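You operate a simulated robot arm through the tools that you are given. There is no shell and no other tool. Be economical: measure what you need, move in short steps, check, and stop when the job is done.

Carry out the task below with a simulated two-armed robot. There is one attempt and no reset: what you move stays moved.

TASK
Pick up the yellow chain link that says "Y59" from the right end of the cart with one hand, pass it to the other hand and put it on the cart shelf. Put the 2 blue shim from the middle of the front beam on the top shelf of the yellow rack and the 5 blue shim on the free rack corner. Put the yellow cap on the middle of the front beam away on the top shelf of the yellow rack. Press the black counter button three times. Put the black cap from the top of the left crate lid on the top shelf of the blue rack. Pull the upper right door open. Any order will do. Set down upright: blue shim, yellow cap, black cap.

Only the result counts: the job must be done as asked and must still hold three seconds after the hand-in. Knocking over, shifting, dropping, spilling or breaking anything else fails it. Lids that push on must go on centred and level and be pressed home; caps that screw on are set level and turned clockwise until they are tight.

THE ROBOT
Two 7-joint arms with two-finger parallel grippers on one trunk, on a base that drives. Base frame: it is fixed to the floor where the robot stands at the start and does not move with it; the origin is under the middle of the robot, x ahead of it, y to its left, z up; the surface under the hand at the start is at about z = 0.85. Readings come in m, degrees, newtons and seconds.
The left shoulder is at the start at [0.124, 0.171, 1.162], the right one opposite. With the tool pointing down near the work surface each hand reaches from about 0.42 to 0.9 m from the robot's upright axis, wherever it stands, measured 20 degrees to its own side. Places, roughly: black cap (5x6x6 cm) [-3.4, -3.8, 0.7]; black counter button [-6.6, -2.8, 1.3]; cart shelf [0.9, -0.1, 0.2]; free rack corner [-9.6, 5.4, 0.5]; top shelf of the blue rack [0.6, -2.6, 1.6]; top shelf of the yellow rack [-12.1, 4.6, 1.3]; upper right door [-2.4, -2.4, 1.1]; yellow cap (5x6x6 cm) [-9.5, 2, 0.5]; yellow chain link [0.5, -0.25, 1]. Payload 4.4 kg a hand.
Tool frame (each hand has its own): the origin (TCP) lies between the finger pads and is the grasp point; the fingertips stand 0.023 m ahead of it; z points along the fingers, y is the line along which they close. Largest opening 0.094 m; finger width 0.038, thickness 0.01; the body of the gripper, 0.054 by 0.096 m, starts 0.039 m behind the TCP.
Orientation is that of the tool frame in the base frame, as a unit quaternion [w, x, y, z]. With the fingers straight down and closing along the base's y, the tool's x points along the base's -x, its y along +y and its z along -z.

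THE INTERFACE
- The arms move only by the tool step_arm. It takes "left_plan", "right_plan" or both (then of equal length, played together; a hand with none holds still); each is a list of rows, each a list of 7 numbers: the gripper command, from -1 (fully open) to 1 (shut), values between in proportion, then the shift along the tool's x, y, z in m, then the turn, a rotation vector about the tool's x, y, z in degrees. In form: [[grip, x, y, z, wx, wy, wz], ...]. A call has 1 to 12 rows; each row is the pose to reach, as a shift and turn from the pose commanded when the call began, along the tool's axes at that moment. Each row takes 0.2 s and may step no farther than 0.05 m and 8.6 degrees from the row before; otherwise, or with a gripper value out of range, the whole call is refused. A pose out of reach is approached as far as the arm can. The call stops where the force on the tool passes 40 N (or 10 N more than at its start, if that is more) or the arm is blocked; 0.2 s more then pass. The fingers move at their own pace (about 0.072 m/s each) and stop on an object; they squeeze with about 29 N. The grip force told is the motor's: it shows also when the fingers shut on nothing. Time passes only in rows, and 0.2 s behind the last, so rows that repeat a pose let the fingers close. The reply holds the time, the measured pose of the TCP, the force on the tool along the base axes, the opening and the grip force, in the units named above and with some noise, with the torque about the TCP (base axes, N m) and any sound that the robot's microphone picked up, and new pictures: "views" is both (left out), scene, wrist or none (wrist: the cameras of the hands that moved).
- Cameras (640 x 400 px; columns grow to the right, rows downward): "scene" is now at [0.2308, -0.0383, 1.3014]; the picture's right is [-0.44, -0.90, 0.00], its down [-0.53, 0.26, -0.80] and it looks along [0.72, -0.36, -0.59] (base axes); focal length 214 px, centre (320, 200). "left" rides on the left gripper at [0.087, -0.016, -0.075] in its tool frame; the picture's right is [0.18, 0.98, 0.00], its down [-0.58, 0.11, -0.81] and it looks along [-0.79, 0.15, 0.59] (tool axes); focal length 243 px, centre (320, 200). "right" rides on the right gripper at [0.086, 0.016, -0.075] in its tool frame; the picture's right is [-0.18, 0.98, 0.00], its down [-0.58, -0.11, -0.81] and it looks along [-0.79, -0.15, 0.59] (tool axes); focal length 243 px, centre (320, 200). There is no depth. A picture from a camera that has moved, and an enlarged one, comes with that camera's place and axes in the base frame and with its lens.
- slide_trunk(by): slides the trunk up (or, below 0, down) by that many m; the arms and the scene camera ride with it, the base frame stays. It gives what a move gives, with no picture.
- roll_base(legs): drives the robot by 1 to 6 legs, each [ahead, left, turn to the left] in m, m and degrees, along the robot's own axes; the way and the turn of a leg run together, so that a leg with both is an arc; at most 1.5 m and 180 degrees a leg. The arms and the cameras ride along, it lands a little off, and it stops where it bumps. It gives what a move gives, and a new picture of the scene camera.
- head_to(pan, tilt): turns the head with the scene camera to pan (to the left, within 80 degrees either way) and tilt (down, from -29 to 69), counted from straight ahead of the robot. It gives what a move gives, and a new picture of the scene camera.
- close_up(camera, box): a new picture of the part [left, top, right, bottom] of that camera's present view, enlarged. No time passes.
- finish_job(): hands the job in; it is judged then, once.

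Go step by step. Nothing tells you exact positions but the pictures and the camera data: compare them with the known pose of the tool, close in by small moves and look again before you grip or let go. The budget is 196 turns and 260 pictures, counting those below and the enlarged ones. Unless the task says otherwise, let go and move clear before handing in, and close with one line.

The tools are called after "Call:" by a JSON object that holds its "method" and its "body". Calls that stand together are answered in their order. step_arm: Moves the arms, as the interface text tells. Its arguments: {"type":"object","properties":{"left_plan":{"type":"array","items":{"type":"array","items":{"type":"number"}}},"right_plan":{"type":"array","items":{"type":"array","items":{"type":"number"}}},"views":{"type":"string","enum":["both","scene","wrist","none"]}},"required":[]} The other tools are called the same way: slide_trunk (by) slides the trunk up or down; roll_base (legs) drives the base; head_to (pan, tilt) turns the head that bears the scene camera; close_up (camera, box) takes an enlarged picture of a part of a camera's view; finish_job () hands the job in.

At the start:

```text
t: 0.0
left_eef_pos: [0.6447, 0.0594, 1.1801]
left_tool_rot: [0.0, -0.001, 1.0, 0.0]
left_force: [-0.9, -1.0, -0.8]
left_ft_torque: [-0.02, -0.01, 0.0]
left_finger_gap: 0.0941
left_grip_force: 0.0
right_eef_pos: [0.463, -0.3795, 1.0719]
right_tool_rot: [0.0, 0.0, 1.0, 0.0]
right_force: [0.7, -0.2, 0.2]
right_ft_torque: [-0.02, 0.02, 0.02]
right_finger_gap: 0.0938
right_grip_force: 0.1
trunk travel left (down, up): [-0.175, 0.213]
robot x, y, heading: [0.0006, -0.001, -0.1]
head pan, tilt: [-26.3, 36.5]
```

scene: 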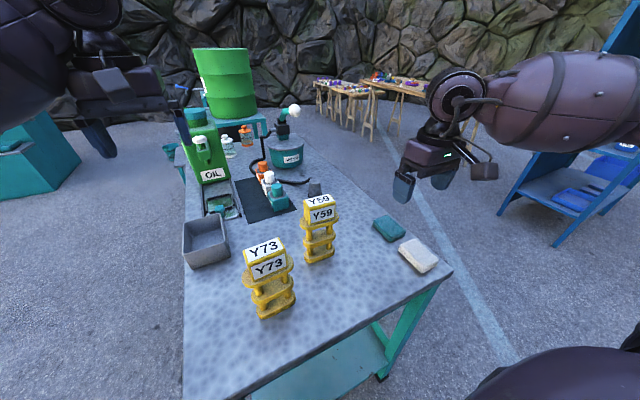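
right: 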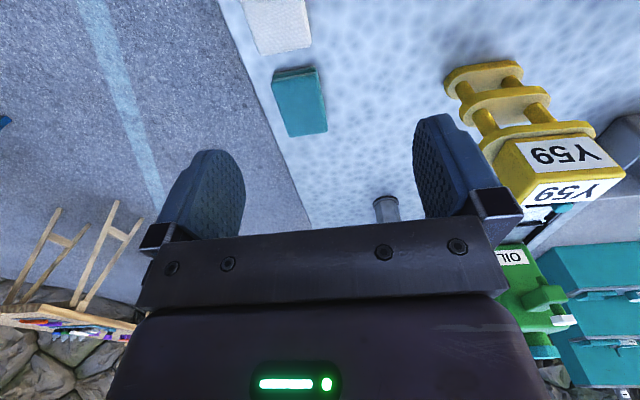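
left: 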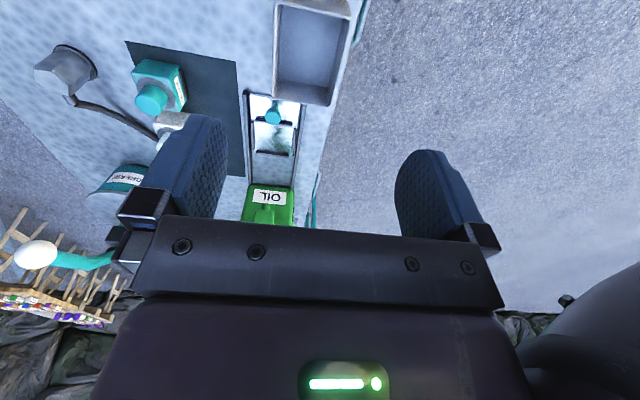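

The link Y59 stands on the cart near [0.56, -0.2], just left of the right hand. I take enlarged looks first to size it and to find the cart shelf.

Call:
{"method": "close_up", "body": {"camera": "scene", "box": [220, 160, 460, 310]}}

Call:
{"method": "head_to", "body": {"pan": -5, "tilt": 60}}

```text
2.67 times, centred on (340, 235) of scene
camera zoom: at [0.2308, -0.0383, 1.3014], right [-0.44, -0.9, 0.0], down [-0.53, 0.26, -0.8], along [0.72, -0.36, -0.59], focal length 572 px, centre (267, 107)
```

zoom: 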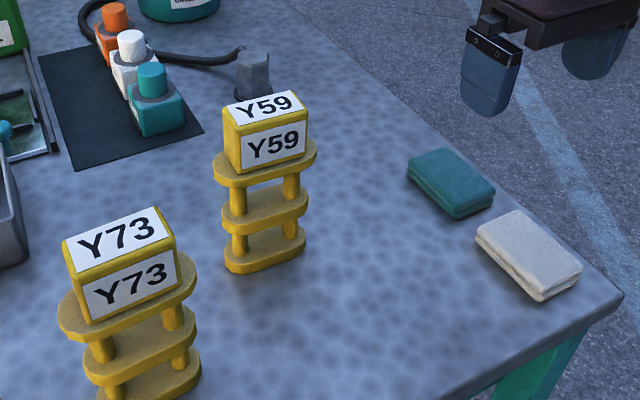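

```text
t: 0.9
left_eef_pos: [0.645, 0.0593, 1.1816]
left_tool_rot: [-0.002, -0.001, 1.0, 0.0]
left_force: [-0.4, 0.7, -0.3]
left_ft_torque: [0.01, -0.02, -0.03]
left_finger_gap: 0.0938
left_grip_force: 0.0
right_eef_pos: [0.4631, -0.381, 1.0719]
right_tool_rot: [0.0, 0.001, 1.0, -0.001]
right_force: [0.3, -0.1, 1.1]
right_ft_torque: [0.02, -0.03, 0.01]
right_finger_gap: 0.0938
right_grip_force: 0.1
trunk travel left (down, up): [-0.175, 0.213]
robot x, y, heading: [0.0003, 0.0022, -0.1]
head pan, tilt: [-5.0, 60.0]
camera scene: at [0.2191, -0.0055, 1.2695], right [-0.09, -1.0, 0.0], down [-0.86, 0.08, -0.5], along [0.5, -0.04, -0.87], focal length 214 px, centre (320, 200)
```

scene: 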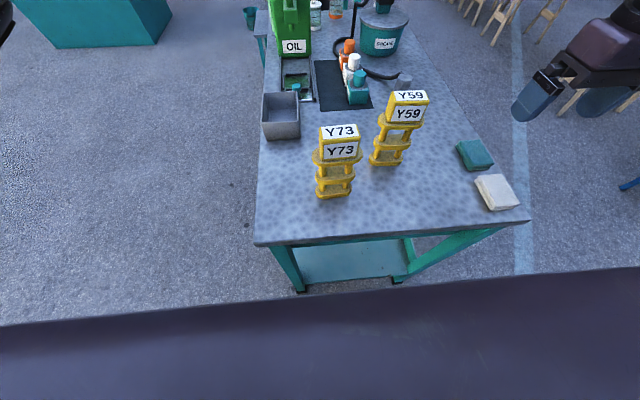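

The block of Y59 is about 5.5 x 4.6 cm, and the flanges below it are about 9 cm long along y and 4.5 cm deep. The right hand will take the flanges from the right side, with its fingers pointing left and closing along x. The left hand then takes the block from the front. First I roll the right hand.

Call:
{"method": "step_arm", "body": {"right_plan": [[-1, -0.007, -0.01, -0.005, 0, 0, 8.2], [-1, -0.014, -0.02, -0.01, 0, 0, 16.4], [-1, -0.02, -0.03, -0.015, 0, 0, 24.6], [-1, -0.03, -0.04, -0.02, 0, 0, 32.8], [-1, -0.035, -0.05, -0.025, 0, 0, 41], [-1, -0.04, -0.06, -0.03, 0, 0, 49.2], [-1, -0.05, -0.07, -0.035, 0, 0, 57.4], [-1, -0.055, -0.08, -0.04, 0, 0, 65.6], [-1, -0.06, -0.09, -0.045, 0, 0, 73.8], [-1, -0.065, -0.095, -0.05, 0, 0, 82], [-1, -0.07, -0.1, -0.05, 0, 0, 90]], "views": "none"}}

```text
t: 3.3
left_eef_pos: [0.646, 0.0585, 1.1806]
left_tool_rot: [-0.001, -0.001, 1.0, 0.0]
left_force: [-1.3, 0.1, 0.4]
left_ft_torque: [0.01, -0.01, -0.01]
left_finger_gap: 0.0941
left_grip_force: 0.0
right_eef_pos: [0.5341, -0.481, 1.1212]
right_tool_rot: [-0.001, 0.708, 0.706, 0.0]
right_force: [0.1, -0.1, -0.4]
right_ft_torque: [0.01, 0.0, 0.0]
right_finger_gap: 0.0941
right_grip_force: 0.1
trunk travel left (down, up): [-0.175, 0.213]
robot x, y, heading: [0.0022, 0.0024, -0.2]
head pan, tilt: [-5.0, 60.0]
```

The roll worked. Now I pitch the fingers up so they point to +y, about 20° below level.

Call:
{"method": "step_arm", "body": {"right_plan": [[-1, 0, 0, 0, 0, 7.8, 0], [-1, 0, 0, 0, 0, 15.6, 0], [-1, 0, 0, 0, 0, 23.4, 0], [-1, 0, 0, 0, 0, 31.2, 0], [-1, 0, 0, 0, 0, 39, 0], [-1, 0, 0, 0, 0, 46.8, 0], [-1, 0, 0, 0, 0, 54.6, 0], [-1, 0, 0, 0, 0, 62.4, 0], [-1, 0, 0, 0, 0, 70, 0]], "views": "both"}}

Call:
{"method": "head_to", "body": {"pan": -26, "tilt": 45}}

```text
t: 5.3
left_eef_pos: [0.6445, 0.0573, 1.1813]
left_tool_rot: [-0.001, -0.001, 1.0, 0.0]
left_force: [1.0, -0.1, -0.6]
left_ft_torque: [0.0, -0.02, 0.0]
left_finger_gap: 0.0941
left_grip_force: 0.0
right_eef_pos: [0.5344, -0.4802, 1.1203]
right_tool_rot: [-0.406, 0.58, 0.578, 0.407]
right_force: [0.6, 0.7, 0.4]
right_ft_torque: [0.0, 0.02, 0.03]
right_finger_gap: 0.0937
right_grip_force: 0.0
trunk travel left (down, up): [-0.175, 0.213]
robot x, y, heading: [0.001, 0.0002, -0.0]
head pan, tilt: [-5.0, 60.0]
camera scene: at [0.2195, -0.0056, 1.2693], right [-0.09, -1.0, 0.0], down [-0.86, 0.08, -0.5], along [0.5, -0.04, -0.87], focal length 214 px, centre (320, 200)
camera right: at [0.5497, -0.521, 1.2286], right [0.98, -0.06, -0.17], down [-0.11, -0.96, -0.27], along [-0.15, 0.29, -0.95], focal length 243 px, centre (320, 200)
```

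scene: 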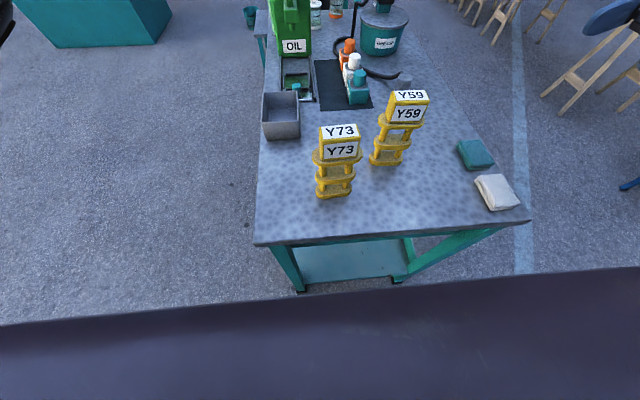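
right: 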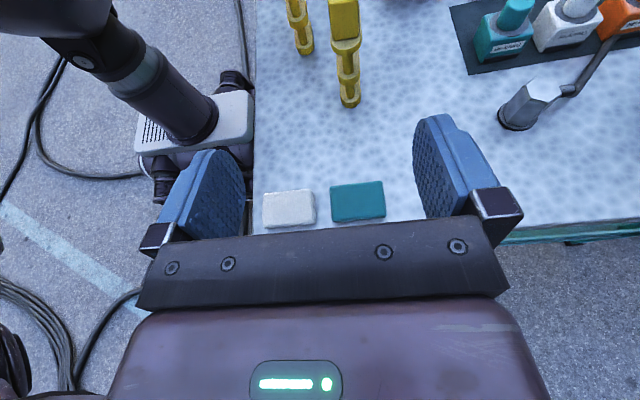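

```text
t: 6.1
left_eef_pos: [0.6446, 0.0572, 1.1798]
left_tool_rot: [0.001, -0.001, 1.0, -0.001]
left_force: [0.2, -0.1, 0.3]
left_ft_torque: [0.01, -0.01, -0.01]
left_finger_gap: 0.0939
left_grip_force: 0.0
right_eef_pos: [0.5347, -0.4812, 1.122]
right_tool_rot: [-0.405, 0.58, 0.579, 0.405]
right_force: [-0.5, 0.8, 0.4]
right_ft_torque: [0.0, -0.01, 0.04]
right_finger_gap: 0.0938
right_grip_force: 0.1
trunk travel left (down, up): [-0.175, 0.213]
robot x, y, heading: [-0.0005, -0.0008, -0.1]
head pan, tilt: [-26.0, 45.0]
camera scene: at [0.2258, -0.0352, 1.2889], right [-0.44, -0.9, 0.0], down [-0.64, 0.31, -0.71], along [0.64, -0.31, -0.71], focal length 214 px, centre (320, 200)
```

scene: 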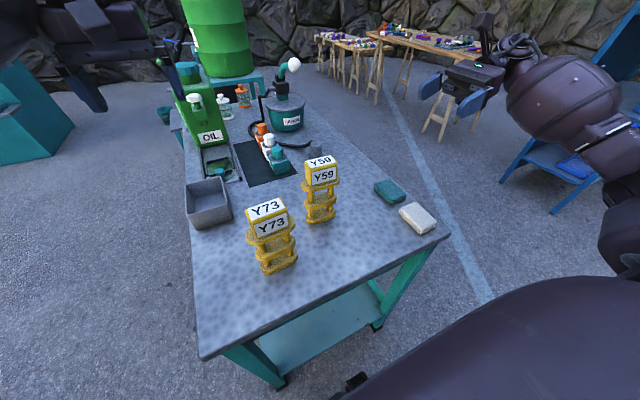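

The link's end faces the right wrist camera, at about x = 0.557. I bring the hand nearer and look again to fix the table height.

Call:
{"method": "step_arm", "body": {"right_plan": [[-1, -0.012, 0.006, 0.045, 0, 0, 0], [-1, -0.025, 0.012, 0.09, 0, 0, 0], [-1, -0.042, 0.018, 0.135, 0, 0, 0], [-1, -0.062, 0.023, 0.183, 0, 0, 0]], "views": "both"}}

Call:
{"method": "close_up", "body": {"camera": "scene", "box": [230, 130, 430, 255]}}

```text
refused: row 4 steps farther than a row can; nothing moved
```

```text
3.20 times, centred on (330, 192) of scene
camera zoom: at [0.2258, -0.0352, 1.2889], right [-0.44, -0.9, 0.0], down [-0.64, 0.31, -0.71], along [0.64, -0.31, -0.71], focal length 686 px, centre (288, 224)
```

zoom: 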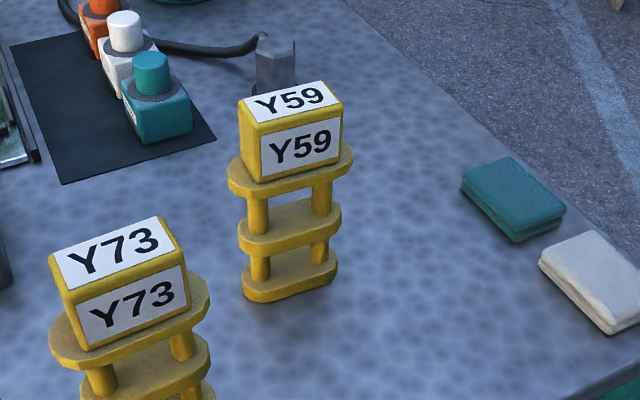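

Call:
{"method": "step_arm", "body": {"right_plan": [[-1, -0.012, 0.006, 0.037, 0, 0, 0], [-1, -0.025, 0.012, 0.074, 0, 0, 0], [-1, -0.037, 0.016, 0.11, 0, 0, 0], [-1, -0.05, 0.02, 0.147, 0, 0, 0], [-1, -0.062, 0.023, 0.183, 0, 0, 0]], "views": "both"}}

```text
t: 7.3
left_eef_pos: [0.6446, 0.0588, 1.1806]
left_tool_rot: [-0.001, -0.001, 1.0, -0.001]
left_force: [-0.6, 0.0, -0.7]
left_ft_torque: [0.02, 0.03, 0.02]
left_finger_gap: 0.0945
left_grip_force: 0.0
right_eef_pos: [0.5566, -0.3279, 1.0001]
right_tool_rot: [-0.406, 0.579, 0.579, 0.406]
right_force: [-0.1, 0.5, 0.3]
right_ft_torque: [0.01, 0.01, -0.03]
right_finger_gap: 0.0943
right_grip_force: 0.1
trunk travel left (down, up): [-0.175, 0.213]
robot x, y, heading: [0.0009, 0.001, 0.0]
head pan, tilt: [-26.0, 45.0]
camera scene: at [0.2261, -0.0351, 1.2888], right [-0.44, -0.9, 0.0], down [-0.64, 0.31, -0.71], along [0.64, -0.31, -0.71], focal length 214 px, centre (320, 200)
camera right: at [0.5725, -0.3691, 1.1071], right [0.98, -0.06, -0.17], down [-0.11, -0.96, -0.27], along [-0.15, 0.28, -0.95], focal length 243 px, centre (320, 200)
```

scene: 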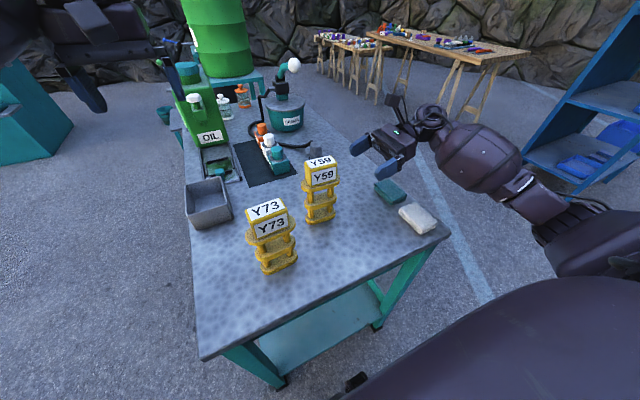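
right: 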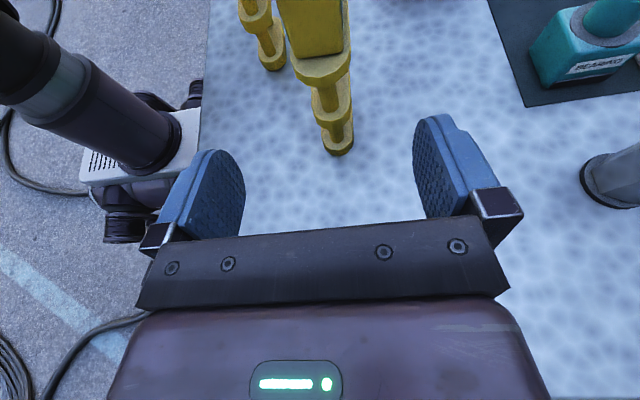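

The table is at about z = 0.87, and the near end of the link is at y ≈ -0.248, x ≈ 0.557. The fingers now straddle the middle flange without closing.

Call:
{"method": "step_arm", "body": {"right_plan": [[-1, -0.029, 0, 0.02, 0, 0, 0], [-1, -0.029, 0, 0.05, 0, 0, 0], [-1, -0.029, 0, 0.08, 0, 0, 0], [-1, -0.029, 0, 0.1, 0, 0, 0]], "views": "both"}}

Call:
{"method": "close_up", "body": {"camera": "scene", "box": [270, 120, 470, 245]}}

```text
t: 8.3
left_eef_pos: [0.6446, 0.0592, 1.1811]
left_tool_rot: [0.0, -0.001, 1.0, 0.0]
left_force: [0.8, 0.4, 0.3]
left_ft_torque: [0.0, 0.04, 0.01]
left_finger_gap: 0.0939
left_grip_force: 0.2
right_eef_pos: [0.557, -0.243, 0.9387]
right_tool_rot: [-0.405, 0.58, 0.579, 0.406]
right_force: [-0.2, 0.4, 0.1]
right_ft_torque: [0.01, -0.01, 0.01]
right_finger_gap: 0.0939
right_grip_force: 0.1
trunk travel left (down, up): [-0.175, 0.213]
robot x, y, heading: [0.0012, -0.0007, 0.2]
head pan, tilt: [-26.0, 45.0]
camera scene: at [0.2258, -0.0351, 1.2889], right [-0.44, -0.9, 0.0], down [-0.64, 0.31, -0.71], along [0.64, -0.31, -0.71], focal length 214 px, centre (320, 200)
camera right: at [0.573, -0.2835, 1.0467], right [0.98, -0.06, -0.17], down [-0.11, -0.96, -0.27], along [-0.15, 0.28, -0.95], focal length 243 px, centre (320, 200)
```

scene: 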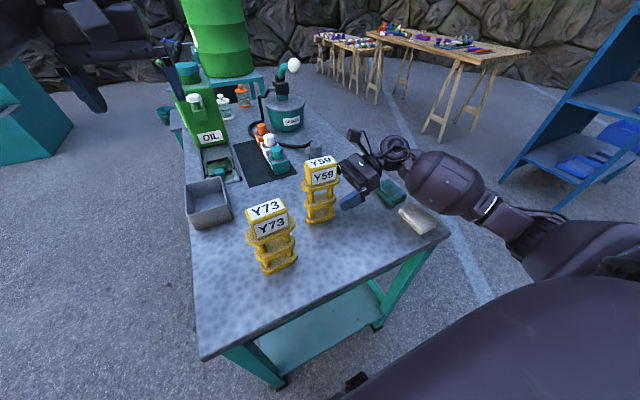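
right: 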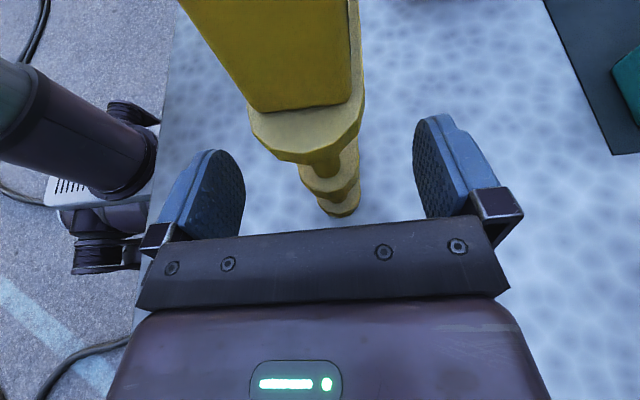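

```text
3.20 times, centred on (370, 182) of scene
camera zoom: at [0.2258, -0.0351, 1.2889], right [-0.44, -0.9, 0.0], down [-0.64, 0.31, -0.71], along [0.64, -0.31, -0.71], focal length 686 px, centre (160, 256)
```

zoom: 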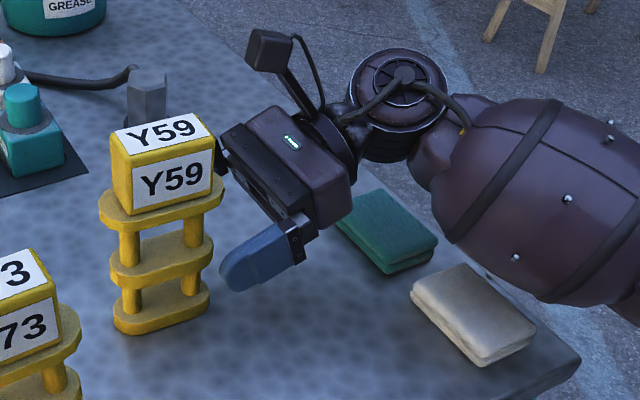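

The hand is aligned and level with the middle flange. I go 1.5 cm farther and close.

Call:
{"method": "step_arm", "body": {"right_plan": [[-1, 0.005, 0.003, 0.014, 0, 0, 0], [0, 0.005, 0.003, 0.014, 0, 0, 0], [1, 0.005, 0.003, 0.014, 0, 0, 0], [1, 0.005, 0.003, 0.014, 0, 0, 0], [1, 0.005, 0.003, 0.014, 0, 0, 0]], "views": "both"}}

```text
t: 9.5
left_eef_pos: [0.6443, 0.0584, 1.1805]
left_tool_rot: [0.0, -0.001, 1.0, 0.0]
left_force: [0.2, 0.5, -0.6]
left_ft_torque: [0.01, 0.0, -0.01]
left_finger_gap: 0.0942
left_grip_force: 0.0
right_eef_pos: [0.5593, -0.2285, 0.9372]
right_tool_rot: [-0.406, 0.579, 0.579, 0.406]
right_force: [0.1, 0.1, -0.2]
right_ft_torque: [0.0, -0.01, 0.01]
right_finger_gap: 0.0157
right_grip_force: 29.1
trunk travel left (down, up): [-0.175, 0.213]
robot x, y, heading: [0.0013, -0.0023, -0.0]
head pan, tilt: [-26.0, 45.0]
camera scene: at [0.2257, -0.0352, 1.2889], right [-0.44, -0.9, 0.0], down [-0.64, 0.31, -0.71], along [0.64, -0.31, -0.71], focal length 214 px, centre (320, 200)
camera right: at [0.5756, -0.2697, 1.0457], right [0.98, -0.06, -0.17], down [-0.11, -0.96, -0.27], along [-0.15, 0.28, -0.95], focal length 243 px, centre (320, 200)
```

scene: 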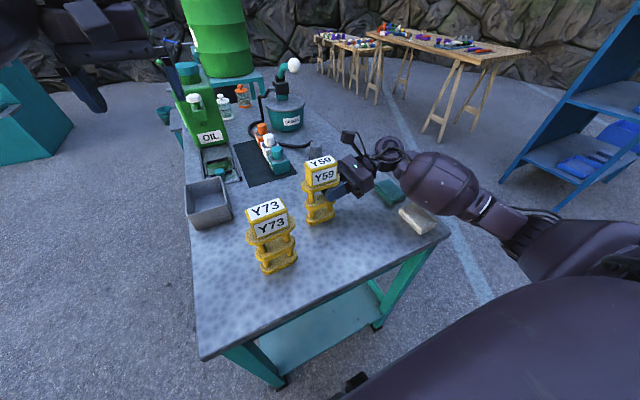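
right: 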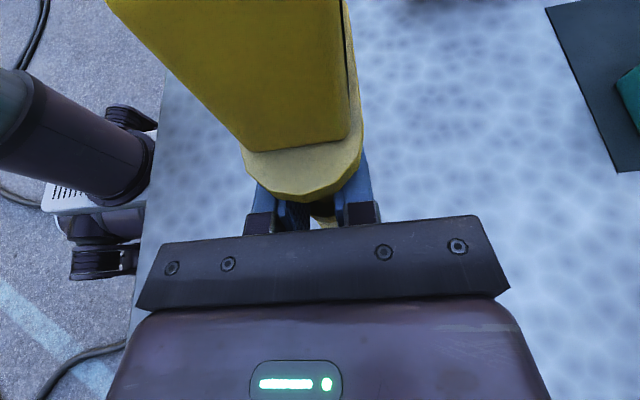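

The fingers closed on a pillar (1.6 cm) between the flanges, which is a locked grip. I lift slightly and look.

Call:
{"method": "step_arm", "body": {"right_plan": [[1, 0.019, 0, -0.007, 0, 0, 0], [1, 0.047, 0, -0.017, 0, 0, 0], [1, 0.094, 0, -0.034, 0, 0, 0]], "views": "both"}}

Call:
{"method": "close_up", "body": {"camera": "scene", "box": [250, 80, 490, 230]}}

```text
t: 10.3
left_eef_pos: [0.6434, 0.0597, 1.1825]
left_tool_rot: [0.0, -0.001, 1.0, 0.0]
left_force: [-0.7, 0.7, 0.3]
left_ft_torque: [-0.02, -0.01, -0.01]
left_finger_gap: 0.0941
left_grip_force: 0.2
right_eef_pos: [0.5591, -0.2289, 1.0401]
right_tool_rot: [-0.406, 0.579, 0.578, 0.406]
right_force: [0.0, 0.8, -4.3]
right_ft_torque: [-0.12, -0.02, -0.05]
right_finger_gap: 0.0159
right_grip_force: 28.8
trunk travel left (down, up): [-0.175, 0.213]
robot x, y, heading: [0.0024, 0.0018, -0.0]
head pan, tilt: [-26.0, 45.0]
camera scene: at [0.2251, -0.0349, 1.2892], right [-0.44, -0.9, 0.0], down [-0.64, 0.31, -0.71], along [0.64, -0.31, -0.71], focal length 214 px, centre (320, 200)
camera right: at [0.5754, -0.2698, 1.1475], right [0.98, -0.06, -0.17], down [-0.11, -0.96, -0.27], along [-0.15, 0.28, -0.95], focal length 243 px, centre (320, 200)
```

scene: 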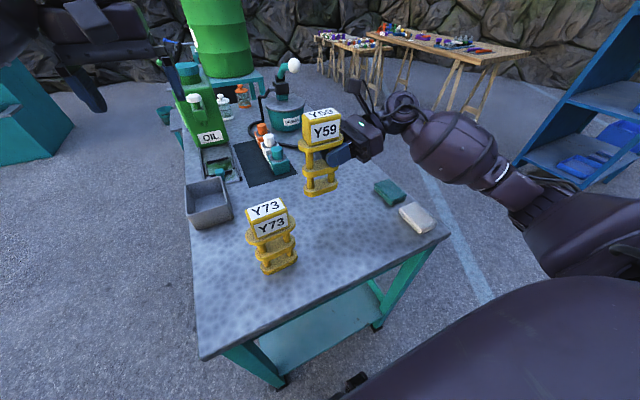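
right: 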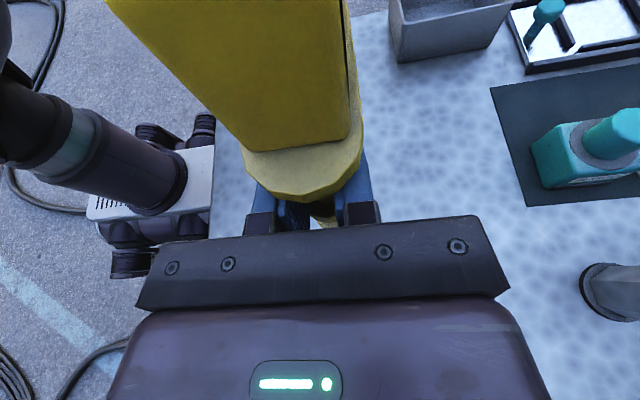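

```text
2.67 times, centred on (370, 155) of scene
camera zoom: at [0.2251, -0.0349, 1.2892], right [-0.44, -0.9, 0.0], down [-0.64, 0.31, -0.71], along [0.64, -0.31, -0.71], focal length 572 px, centre (187, 320)
```

zoom: 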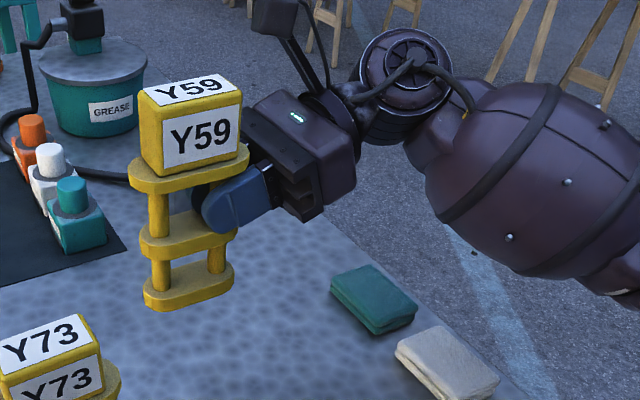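

Y59 is held upright by the right hand, with the block's centre about 7 cm above that TCP. I raise it further and bring the left hand in front of it, pitched 40° down.

Call:
{"method": "step_arm", "body": {"right_plan": [[1, 0.019, 0, -0.007, 0, 0, 0], [1, 0.038, 0, -0.014, 0, 0, 0], [1, 0.056, 0, -0.02, 0, 0, 0], [1, 0.056, 0, -0.02, 0, 0, 0], [1, 0.056, 0, -0.02, 0, 0, 0], [1, 0.056, 0, -0.02, 0, 0, 0], [1, 0.056, 0, -0.02, 0, 0, 0], [1, 0.056, 0, -0.02, 0, 0, 0], [1, 0.056, 0, -0.02, 0, 0, 0], [1, 0.056, 0, -0.02, 0, 0, 0], [1, 0.056, 0, -0.02, 0, 0, 0]], "left_plan": [[-1, 0.04, 0, -0.01, 0, -8, 0], [-1, 0.08, 0, -0.02, 0, -16, 0], [-1, 0.12, 0, -0.03, 0, -24, 0], [-1, 0.16, 0, -0.03, 0, -32, 0], [-1, 0.2, 0, -0.03, 0, -40, 0], [-1, 0.22, 0, -0.03, 0, -48, 0], [-1, 0.22, -0.05, -0.03, 0, -50, 0], [-1, 0.22, -0.1, -0.03, 0, -50, 0], [-1, 0.22, -0.15, -0.03, 0, -50, 0], [-1, 0.22, -0.2, -0.03, 0, -50, 0], [-1, 0.22, -0.245, -0.03, 0, -50, 0]], "views": "both"}}

```text
t: 12.7
left_eef_pos: [0.4247, -0.1875, 1.21]
left_tool_rot: [0.424, 0.001, 0.906, 0.0]
left_force: [-1.2, -0.5, 0.2]
left_ft_torque: [-0.01, -0.03, -0.02]
left_finger_gap: 0.0939
left_grip_force: 0.1
left hand out of reach, approached as far as the arm can: row 6
right_eef_pos: [0.5588, -0.2295, 1.0986]
right_tool_rot: [-0.406, 0.58, 0.578, 0.406]
right_force: [-0.8, -0.3, -3.6]
right_ft_torque: [-0.1, 0.03, -0.01]
right_finger_gap: 0.0159
right_grip_force: 28.9
trunk travel left (down, up): [-0.175, 0.213]
robot x, y, heading: [-0.0015, -0.0033, 0.3]
head pan, tilt: [-26.0, 45.0]
camera scene: at [0.226, -0.0365, 1.2888], right [-0.44, -0.9, 0.0], down [-0.64, 0.31, -0.71], along [0.64, -0.31, -0.71], focal length 214 px, centre (320, 200)
camera right: at [0.5749, -0.2712, 1.2055], right [0.98, -0.06, -0.17], down [-0.11, -0.96, -0.27], along [-0.15, 0.29, -0.95], focal length 243 px, centre (320, 200)
camera left: at [0.3116, -0.2047, 1.1916], right [-0.12, 0.98, -0.14], down [-0.24, 0.11, 0.96], along [0.96, 0.15, 0.23], focal length 243 px, centre (320, 200)
```

scene: 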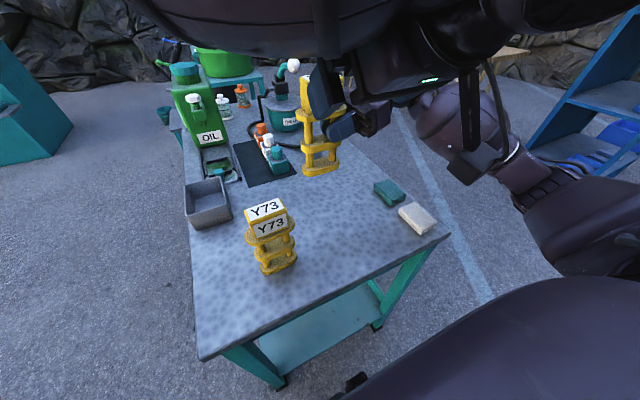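
right: 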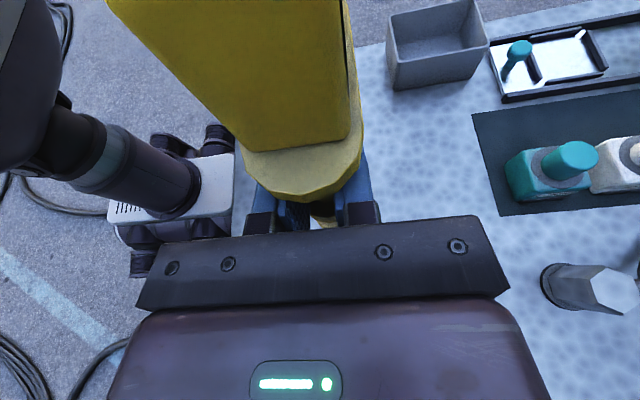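
left: 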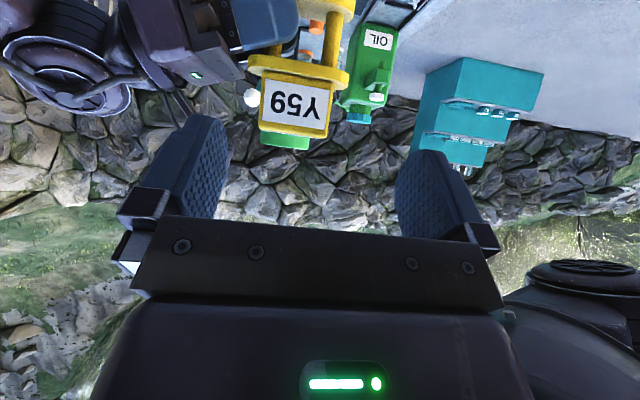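

From the left camera the block is at y ≈ -0.2025 and z 1.143–1.19. I approach along the tool axis with a 7 cm opening to stay clear of the right hand's camera.

Call:
{"method": "step_arm", "body": {"left_plan": [[-0.49, -0.025, -0.015, 0, 0, 0, 0], [-0.49, -0.0467, -0.015, 0.02, 0, 0, 0], [-0.49, -0.0467, -0.015, 0.05, 0, 0, 0], [-0.49, -0.0467, -0.015, 0.075, 0, 0, 0], [-0.49, -0.0467, -0.015, 0.088, 0, 0, 0]], "views": "both"}}

```text
t: 13.9
left_eef_pos: [0.5239, -0.2032, 1.1897]
left_tool_rot: [0.423, 0.0, 0.906, 0.0]
left_force: [-0.3, -0.6, -0.1]
left_ft_torque: [-0.02, 0.02, 0.01]
left_finger_gap: 0.0702
left_grip_force: 0.1
right_eef_pos: [0.5594, -0.2291, 1.0985]
right_tool_rot: [-0.406, 0.58, 0.579, 0.405]
right_force: [0.7, 0.4, -3.7]
right_ft_torque: [-0.11, 0.0, 0.02]
right_finger_gap: 0.0159
right_grip_force: 28.9
trunk travel left (down, up): [-0.175, 0.213]
robot x, y, heading: [-0.0, -0.0005, -0.0]
head pan, tilt: [-26.0, 45.0]
camera scene: at [0.2264, -0.0354, 1.2887], right [-0.44, -0.9, 0.0], down [-0.64, 0.31, -0.71], along [0.64, -0.31, -0.71], focal length 214 px, centre (320, 200)
camera left: at [0.4107, -0.2196, 1.1719], right [-0.12, 0.98, -0.14], down [-0.24, 0.11, 0.96], along [0.96, 0.15, 0.23], focal length 243 px, centre (320, 200)
```

scene: 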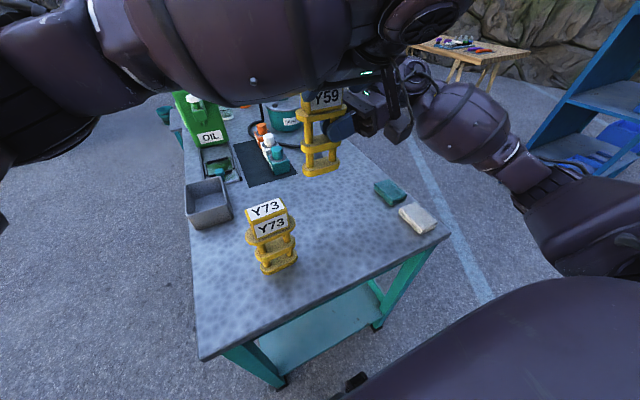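
left: 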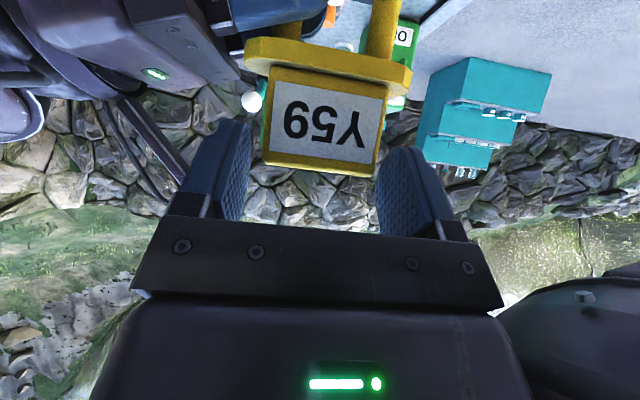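

The block is centred between the left fingers. I go the last 2.4 cm and close the left hand.

Call:
{"method": "step_arm", "body": {"left_plan": [[-0.49, 0.003, 0, 0.013, 0, 0, 0], [-0.49, 0.003, 0, 0.023, 0, 0, 0], [0.2, 0.003, 0, 0.023, 0, 0, 0], [1, 0.003, 0, 0.023, 0, 0, 0], [1, 0.003, 0, 0.023, 0, 0, 0]], "views": "wrist"}}

```text
t: 15.1
left_eef_pos: [0.5381, -0.2012, 1.1728]
left_tool_rot: [0.422, 0.0, 0.907, 0.0]
left_force: [-5.3, 6.4, 1.3]
left_ft_torque: [0.18, 0.39, 0.03]
left_finger_gap: 0.0638
left_grip_force: 29.1
right_eef_pos: [0.5595, -0.2296, 1.0995]
right_tool_rot: [-0.406, 0.579, 0.579, 0.406]
right_force: [5.2, -7.1, -4.5]
right_ft_torque: [0.15, 0.01, -0.04]
right_finger_gap: 0.0162
right_grip_force: 28.8
trunk travel left (down, up): [-0.175, 0.213]
robot x, y, heading: [-0.0017, -0.0045, 0.0]
head pan, tilt: [-26.0, 45.0]
camera left: at [0.4251, -0.2181, 1.1543], right [-0.12, 0.98, -0.14], down [-0.24, 0.11, 0.96], along [0.96, 0.15, 0.23], focal length 243 px, centre (320, 200)
```

left: 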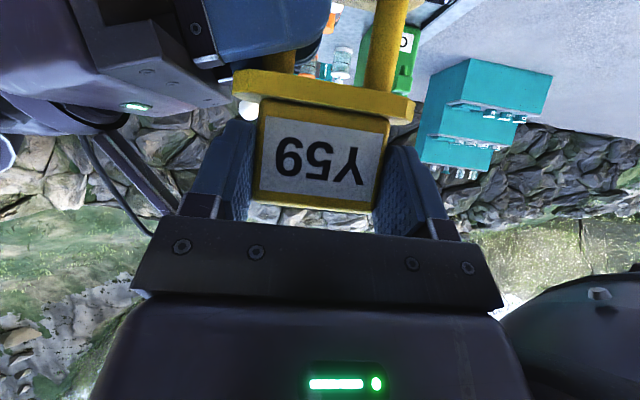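

The left hand has the block at 29 N. I open the right hand and draw it straight back.

Call:
{"method": "step_arm", "body": {"right_plan": [[-1, 0, 0, 0, 0, 0, 0], [-1, 0, 0, 0, 0, 0, 0], [-1, 0, 0, 0, 0, 0, 0], [-1, 0, 0, 0, 0, 0, 0], [-1, 0, 0, -0.03, 0, 0, 0], [-1, 0, 0, -0.07, 0, 0, 0], [-1, 0, 0, -0.12, 0, 0, 0], [-1, 0, 0, -0.16, 0, 0, 0]], "views": "both"}}

```text
t: 16.9
left_eef_pos: [0.5374, -0.1998, 1.1731]
left_tool_rot: [0.422, 0.0, 0.907, 0.0]
left_force: [0.1, -0.8, -0.9]
left_ft_torque: [-0.01, 0.13, -0.01]
left_finger_gap: 0.0638
left_grip_force: 28.8
right_eef_pos: [0.5597, -0.3823, 1.1523]
right_tool_rot: [-0.406, 0.579, 0.579, 0.405]
right_force: [0.1, 0.0, -0.5]
right_ft_torque: [0.03, -0.03, 0.01]
right_finger_gap: 0.0942
right_grip_force: 0.0
trunk travel left (down, up): [-0.175, 0.213]
robot x, y, heading: [-0.001, 0.0016, -0.2]
head pan, tilt: [-26.0, 45.0]
camera scene: at [0.2259, -0.0356, 1.2889], right [-0.44, -0.9, 0.0], down [-0.64, 0.31, -0.71], along [0.64, -0.31, -0.71], focal length 214 px, centre (320, 200)
camera right: at [0.5759, -0.422, 1.2598], right [0.98, -0.06, -0.17], down [-0.11, -0.96, -0.27], along [-0.15, 0.28, -0.95], focal length 243 px, centre (320, 200)
```

scene: 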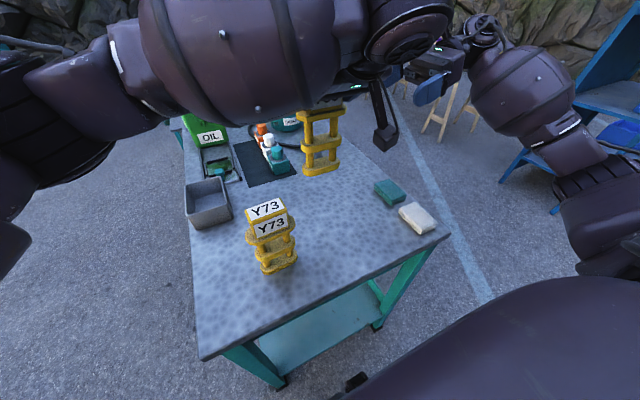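
right: 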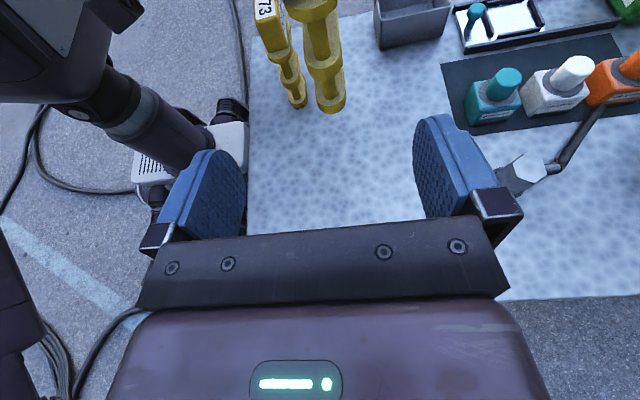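

The left hand alone holds Y59 now. I back away from the cart so that I can lower the arm in front of it, and raise the right hand clear.

Call:
{"method": "step_arm", "body": {"right_plan": [[1, 0.03, 0, -0.03, 0, 0, 0], [1, 0.07, 0, -0.05, 0, 0, 0], [1, 0.11, 0, -0.07, 0, 0, 0]], "views": "none"}}

Call:
{"method": "roll_base", "body": {"legs": [[-0.42, 0, 0]]}}

Call:
{"method": "head_to", "body": {"pan": 0, "tilt": 55}}

```text
t: 17.7
left_eef_pos: [0.5373, -0.2005, 1.1733]
left_tool_rot: [0.422, -0.002, 0.907, 0.001]
left_force: [0.4, 0.4, -0.3]
left_ft_torque: [0.0, 0.09, -0.01]
left_finger_gap: 0.0637
left_grip_force: 29.2
right_eef_pos: [0.5606, -0.4083, 1.2785]
right_tool_rot: [-0.406, 0.58, 0.579, 0.406]
right_force: [0.0, -0.2, -0.8]
right_ft_torque: [-0.02, 0.02, -0.01]
right_finger_gap: 0.0
right_grip_force: 22.0
trunk travel left (down, up): [-0.175, 0.213]
robot x, y, heading: [-0.0028, 0.0006, -0.0]
head pan, tilt: [-26.0, 45.0]
```

```text
t: 20.3
left_eef_pos: [0.1201, -0.2014, 1.1726]
left_tool_rot: [0.422, -0.002, 0.907, 0.0]
left_force: [0.4, 0.7, 0.6]
left_ft_torque: [0.02, 0.05, -0.01]
left_finger_gap: 0.0636
left_grip_force: 28.7
right_eef_pos: [0.1422, -0.4088, 1.2783]
right_tool_rot: [-0.406, 0.579, 0.58, 0.405]
right_force: [0.0, -0.6, 0.7]
right_ft_torque: [-0.03, 0.02, -0.01]
right_finger_gap: 0.0002
right_grip_force: 29.2
trunk travel left (down, up): [-0.175, 0.213]
robot x, y, heading: [-0.4166, 0.0021, -0.2]
head pan, tilt: [-26.0, 45.0]
camera scene: at [-0.1933, -0.0353, 1.2888], right [-0.44, -0.9, 0.0], down [-0.64, 0.31, -0.71], along [0.64, -0.31, -0.71], focal length 214 px, centre (320, 200)
```

scene: 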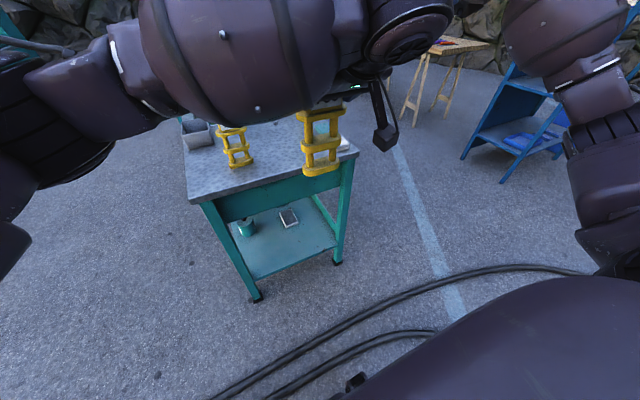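

```text
t: 21.2
left_eef_pos: [0.1191, -0.2011, 1.1719]
left_tool_rot: [0.422, -0.002, 0.907, 0.001]
left_force: [-0.3, 0.0, 0.2]
left_ft_torque: [-0.04, 0.09, 0.03]
left_finger_gap: 0.0637
left_grip_force: 28.8
right_eef_pos: [0.1418, -0.4067, 1.2778]
right_tool_rot: [-0.406, 0.579, 0.579, 0.405]
right_force: [0.1, 0.2, -1.2]
right_ft_torque: [0.0, -0.01, 0.01]
right_finger_gap: 0.0
right_grip_force: 29.2
trunk travel left (down, up): [-0.175, 0.213]
robot x, y, heading: [-0.4195, -0.0, 0.2]
head pan, tilt: [0.0, 55.0]
camera scene: at [-0.194, 0.0003, 1.2754], right [0.0, -1.0, 0.0], down [-0.82, 0.0, -0.57], along [0.57, 0.0, -0.82], focal length 214 px, centre (320, 200)
```

scene: 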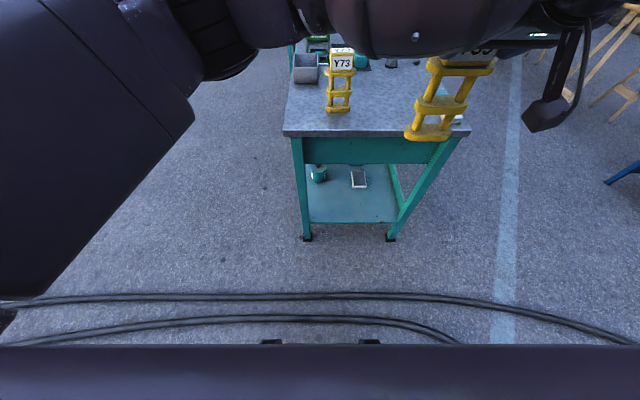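

The shelf's near edge is at x ≈ 0.40, and a tray stands on it from x ≈ 0.65. I aim for [0.50, -0.2]. I lower the trunk, then the arm.

Call:
{"method": "slide_trunk", "body": {"by": -0.17}}

Call:
{"method": "step_arm", "body": {"left_plan": [[1, 0.038, 0, 0.032, 0, 0, 0], [1, 0.076, 0, 0.064, 0, 0, 0], [1, 0.115, 0, 0.096, 0, 0, 0], [1, 0.153, 0, 0.128, 0, 0, 0], [1, 0.19, 0, 0.16, 0, 0, 0], [1, 0.229, 0, 0.192, 0, 0, 0], [1, 0.267, 0, 0.224, 0, 0, 0], [1, 0.305, 0, 0.256, 0, 0, 0]], "views": "scene"}}

```text
t: 23.1
left_eef_pos: [0.1179, -0.2012, 1.0033]
left_tool_rot: [0.422, -0.001, 0.907, 0.001]
left_force: [0.2, 0.3, 0.2]
left_ft_torque: [0.01, 0.08, 0.01]
left_finger_gap: 0.064
left_grip_force: 29.3
right_eef_pos: [0.1409, -0.4074, 1.1092]
right_tool_rot: [-0.406, 0.578, 0.58, 0.406]
right_force: [-0.4, 0.6, 0.2]
right_ft_torque: [0.0, 0.04, -0.01]
right_finger_gap: 0.0
right_grip_force: 28.3
trunk travel left (down, up): [-0.005, 0.383]
robot x, y, heading: [-0.419, -0.0021, 0.3]
head pan, tilt: [0.0, 55.0]
```

```text
refused: row 3 steps farther than a row can; nothing moved
```

Call:
{"method": "step_arm", "body": {"left_plan": [[1, 0.037, 0, 0.031, 0, 0, 0], [1, 0.074, 0, 0.062, 0, 0, 0], [1, 0.111, 0, 0.093, 0, 0, 0], [1, 0.148, 0, 0.124, 0, 0, 0], [1, 0.185, 0, 0.155, 0, 0, 0], [1, 0.222, 0, 0.186, 0, 0, 0], [1, 0.259, 0, 0.217, 0, 0, 0], [1, 0.296, 0, 0.248, 0, 0, 0]], "views": "scene"}}

```text
t: 24.9
left_eef_pos: [0.1207, -0.1985, 0.6173]
left_tool_rot: [0.422, -0.002, 0.907, 0.002]
left_force: [0.6, -0.9, -1.3]
left_ft_torque: [0.0, 0.11, -0.02]
left_finger_gap: 0.0636
left_grip_force: 29.0
right_eef_pos: [0.1415, -0.4074, 1.1085]
right_tool_rot: [-0.407, 0.579, 0.58, 0.404]
right_force: [-0.7, -0.1, 1.1]
right_ft_torque: [0.02, 0.02, -0.01]
right_finger_gap: 0.0
right_grip_force: 30.0
trunk travel left (down, up): [-0.005, 0.383]
robot x, y, heading: [-0.4227, -0.0021, 0.2]
head pan, tilt: [0.0, 55.0]
camera scene: at [-0.0425, 0.0006, 1.069], right [0.0, -1.0, 0.0], down [-0.82, 0.0, -0.57], along [0.57, 0.0, -0.82], focal length 214 px, centre (320, 200)
```

scene: 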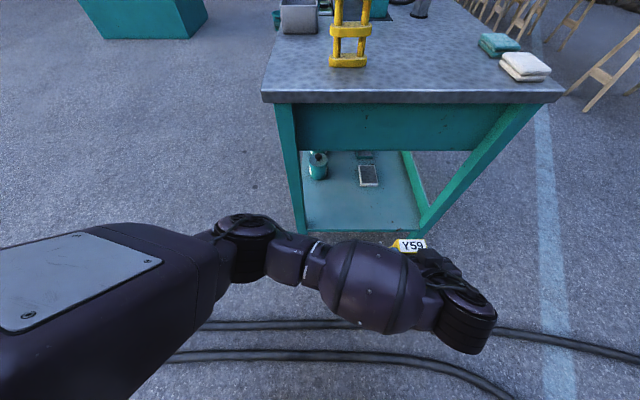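

The arm reaches down well, and Y59 is visible at its end. I lower to about z = 0.41 and then extend forward with the arm rather than driving, so the elbow stays clear of the table edge.

Call:
{"method": "step_arm", "body": {"left_plan": [[1, 0.037, 0, 0.031, 0, 0, 0], [1, 0.074, 0, 0.062, 0, 0, 0], [1, 0.111, 0, 0.093, 0, 0, 0], [1, 0.15, 0, 0.124, 0, 0, 0], [1, 0.125, 0, 0.156, 0, 0, 0], [1, 0.098, 0, 0.19, 0, 0, 0], [1, 0.07, 0, 0.22, 0, 0, 0], [1, 0.04, 0, 0.255, 0, 0, 0]], "views": "both"}}

```text
t: 26.9
left_eef_pos: [0.296, -0.1674, 0.4032]
left_tool_rot: [0.42, -0.004, 0.907, 0.022]
left_force: [0.0, 0.7, 0.7]
left_ft_torque: [0.01, 0.11, -0.01]
left_finger_gap: 0.0637
left_grip_force: 28.9
right_eef_pos: [0.1413, -0.4061, 1.1072]
right_tool_rot: [-0.406, 0.58, 0.579, 0.405]
right_force: [-0.2, -0.2, 1.4]
right_ft_torque: [0.0, -0.01, -0.03]
right_finger_gap: 0.0
right_grip_force: 28.9
trunk travel left (down, up): [-0.005, 0.383]
robot x, y, heading: [-0.4179, -0.001, -0.1]
head pan, tilt: [0.0, 55.0]
stopped in row 8 (left hand): the arm was blocked; the commanded pose is now the measured one
camera scene: at [-0.0432, 0.0015, 1.0688], right [0.0, -1.0, 0.0], down [-0.82, 0.0, -0.57], along [0.57, 0.0, -0.82], focal length 214 px, centre (320, 200)
camera left: at [0.1828, -0.1866, 0.3847], right [-0.14, 0.98, -0.1], down [-0.24, 0.07, 0.97], along [0.96, 0.16, 0.23], focal length 243 px, centre (320, 200)
```

scene: 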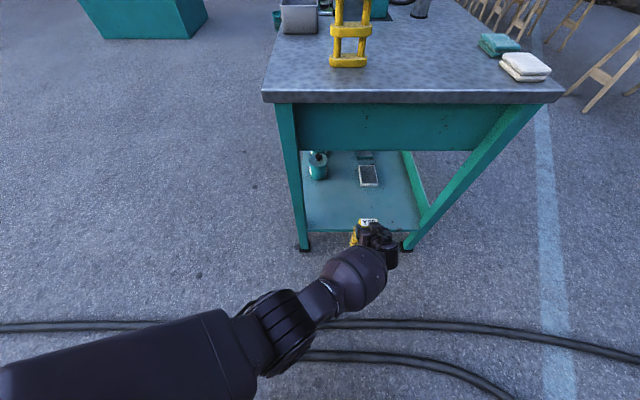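
left: 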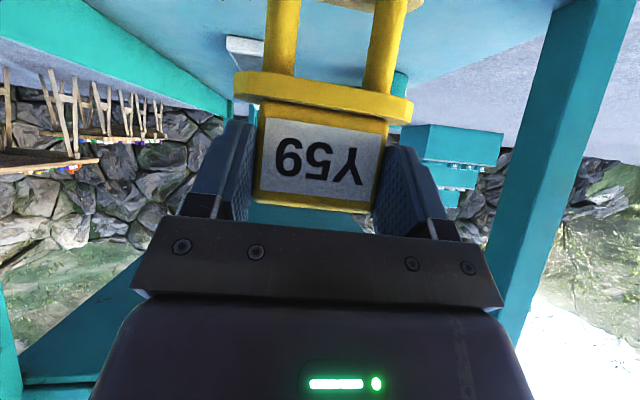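

The arm is at full stretch with the link about 4 cm above shelf level, clear of the apron. I drive 0.19 m forward to bring the link over the shelf.

Call:
{"method": "roll_base", "body": {"legs": [[0.19, 0, 0]]}}

Call:
{"method": "close_up", "body": {"camera": "left", "box": [0, 0, 640, 400]}}

```text
t: 28.5
left_eef_pos: [0.485, -0.1668, 0.4044]
left_tool_rot: [0.421, -0.003, 0.907, 0.022]
left_force: [0.3, 0.0, 0.7]
left_ft_torque: [-0.03, 0.08, 0.0]
left_finger_gap: 0.0639
left_grip_force: 29.1
right_eef_pos: [0.3321, -0.4058, 1.1063]
right_tool_rot: [-0.406, 0.579, 0.579, 0.404]
right_force: [0.2, 0.1, 0.4]
right_ft_torque: [0.04, -0.02, 0.03]
right_finger_gap: 0.0
right_grip_force: 28.7
trunk travel left (down, up): [-0.005, 0.383]
robot x, y, heading: [-0.2315, -0.0014, 0.3]
head pan, tilt: [0.0, 55.0]
camera scene: at [0.1463, 0.002, 1.0689], right [0.0, -1.0, 0.0], down [-0.82, 0.0, -0.57], along [0.57, 0.0, -0.82], focal length 214 px, centre (320, 200)
```

scene: 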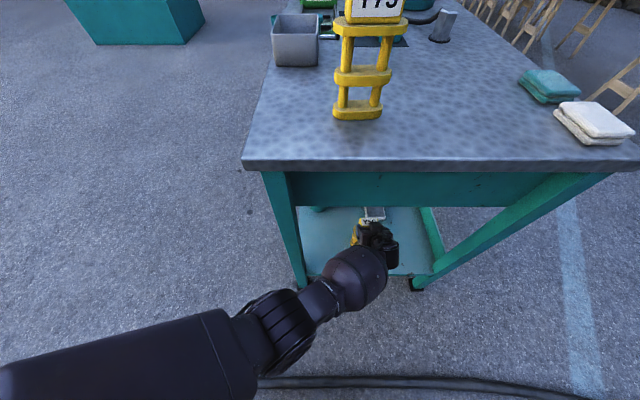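

```text
1.00 times, centred on (320, 200) of left (not enlarged: the box is as wide or as high as the picture)
camera zoom: at [0.3728, -0.1861, 0.3856], right [-0.14, 0.98, -0.1], down [-0.24, 0.07, 0.97], along [0.96, 0.16, 0.23], focal length 243 px, centre (320, 200)
```

zoom: 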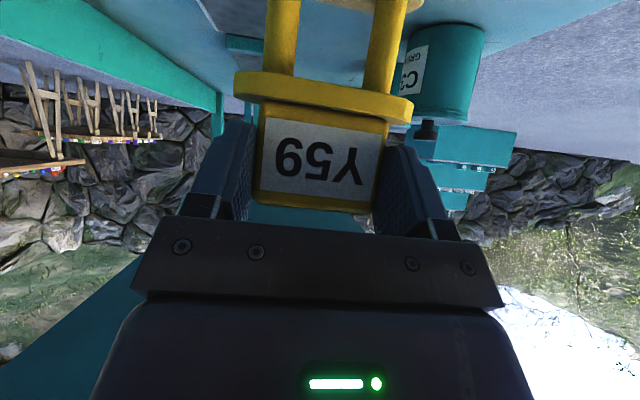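

The link is over the clear front of the shelf, with the tray and can beyond it. I lower in small rows.

Call:
{"method": "step_arm", "body": {"left_plan": [[1, 0.0077, 0, 0.0064, 0, 0, 0], [1, 0.0153, 0, 0.0128, 0, 0, 0], [1, 0.023, 0, 0.019, 0, 0, 0]], "views": "scene"}}

Call:
{"method": "close_up", "body": {"camera": "scene", "box": [280, 180, 480, 305]}}

```text
t: 28.9
left_eef_pos: [0.4942, -0.16, 0.3985]
left_tool_rot: [0.433, -0.005, 0.901, 0.023]
left_force: [2.5, -1.9, 25.2]
left_ft_torque: [-1.14, -1.05, 0.01]
left_finger_gap: 0.064
left_grip_force: 28.3
right_eef_pos: [0.329, -0.4059, 1.1103]
right_tool_rot: [-0.407, 0.577, 0.58, 0.405]
right_force: [-0.8, 0.3, 1.2]
right_ft_torque: [0.0, -0.01, -0.01]
right_finger_gap: 0.0
right_grip_force: 29.0
trunk travel left (down, up): [-0.005, 0.383]
robot x, y, heading: [-0.2308, -0.0013, 0.3]
head pan, tilt: [0.0, 55.0]
stopped in row 2 (left hand): the force on the tool passed its limit at 67 N (the readings are from after the stop); the commanded pose is now the measured one
camera scene: at [0.1433, 0.0023, 1.0705], right [0.0, -1.0, 0.0], down [-0.82, 0.0, -0.58], along [0.58, 0.0, -0.82], focal length 214 px, centre (320, 200)
```

scene: 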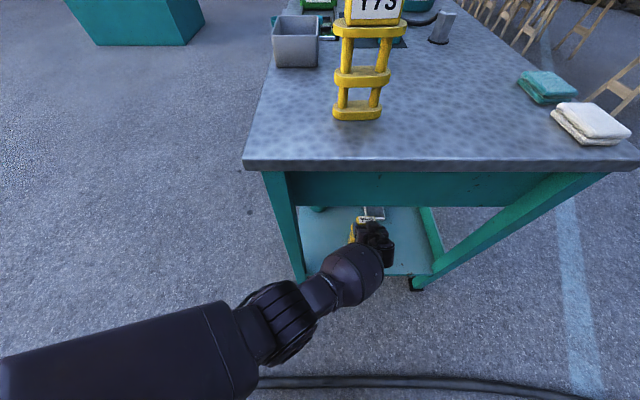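

```text
3.20 times, centred on (380, 242) of scene
camera zoom: at [0.1433, 0.0023, 1.0705], right [0.0, -1.0, 0.0], down [-0.82, 0.0, -0.58], along [0.58, 0.0, -0.82], focal length 686 px, centre (128, 64)
```

zoom: 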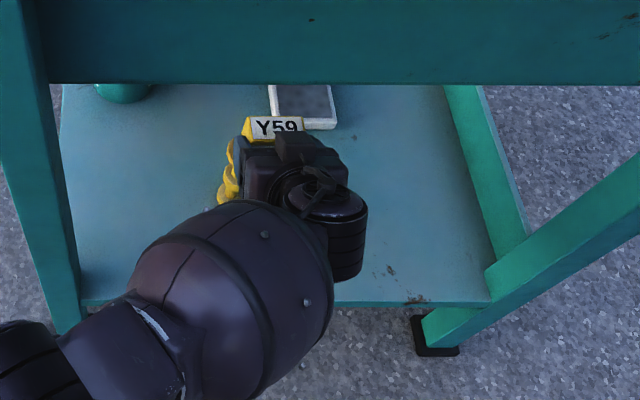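

The link has touched the shelf. I ease up a few millimetres to take the load off before letting go.

Call:
{"method": "step_arm", "body": {"left_plan": [[1, -0.0023, 0, -0.0019, 0, 0.7, 0], [1, -0.0023, 0, -0.0019, 0, 1.3, 0]], "views": "wrist"}}

```text
t: 29.5
left_eef_pos: [0.4912, -0.1596, 0.3986]
left_tool_rot: [0.418, -0.003, 0.908, 0.022]
left_force: [4.5, 6.0, 25.0]
left_ft_torque: [0.02, -1.25, 0.17]
left_finger_gap: 0.0639
left_grip_force: 29.2
right_eef_pos: [0.3285, -0.4053, 1.1104]
right_tool_rot: [-0.406, 0.579, 0.58, 0.405]
right_force: [-0.1, -0.2, 0.9]
right_ft_torque: [0.0, 0.0, 0.01]
right_finger_gap: 0.0001
right_grip_force: 29.6
trunk travel left (down, up): [-0.005, 0.383]
robot x, y, heading: [-0.2302, 0.0019, 0.0]
head pan, tilt: [0.0, 55.0]
camera left: at [0.3782, -0.1793, 0.3801], right [-0.14, 0.98, -0.1], down [-0.24, 0.07, 0.97], along [0.96, 0.16, 0.22], focal length 243 px, centre (320, 200)
```

left: 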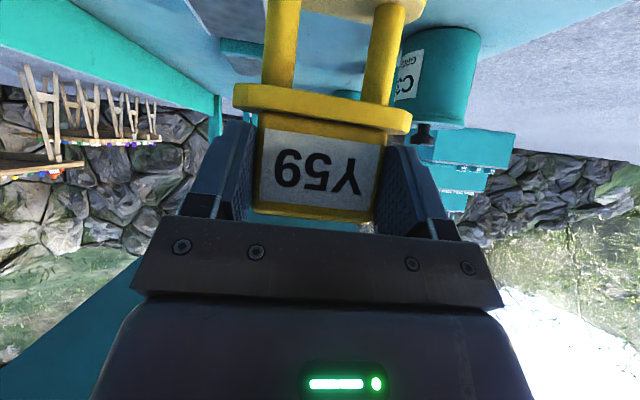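

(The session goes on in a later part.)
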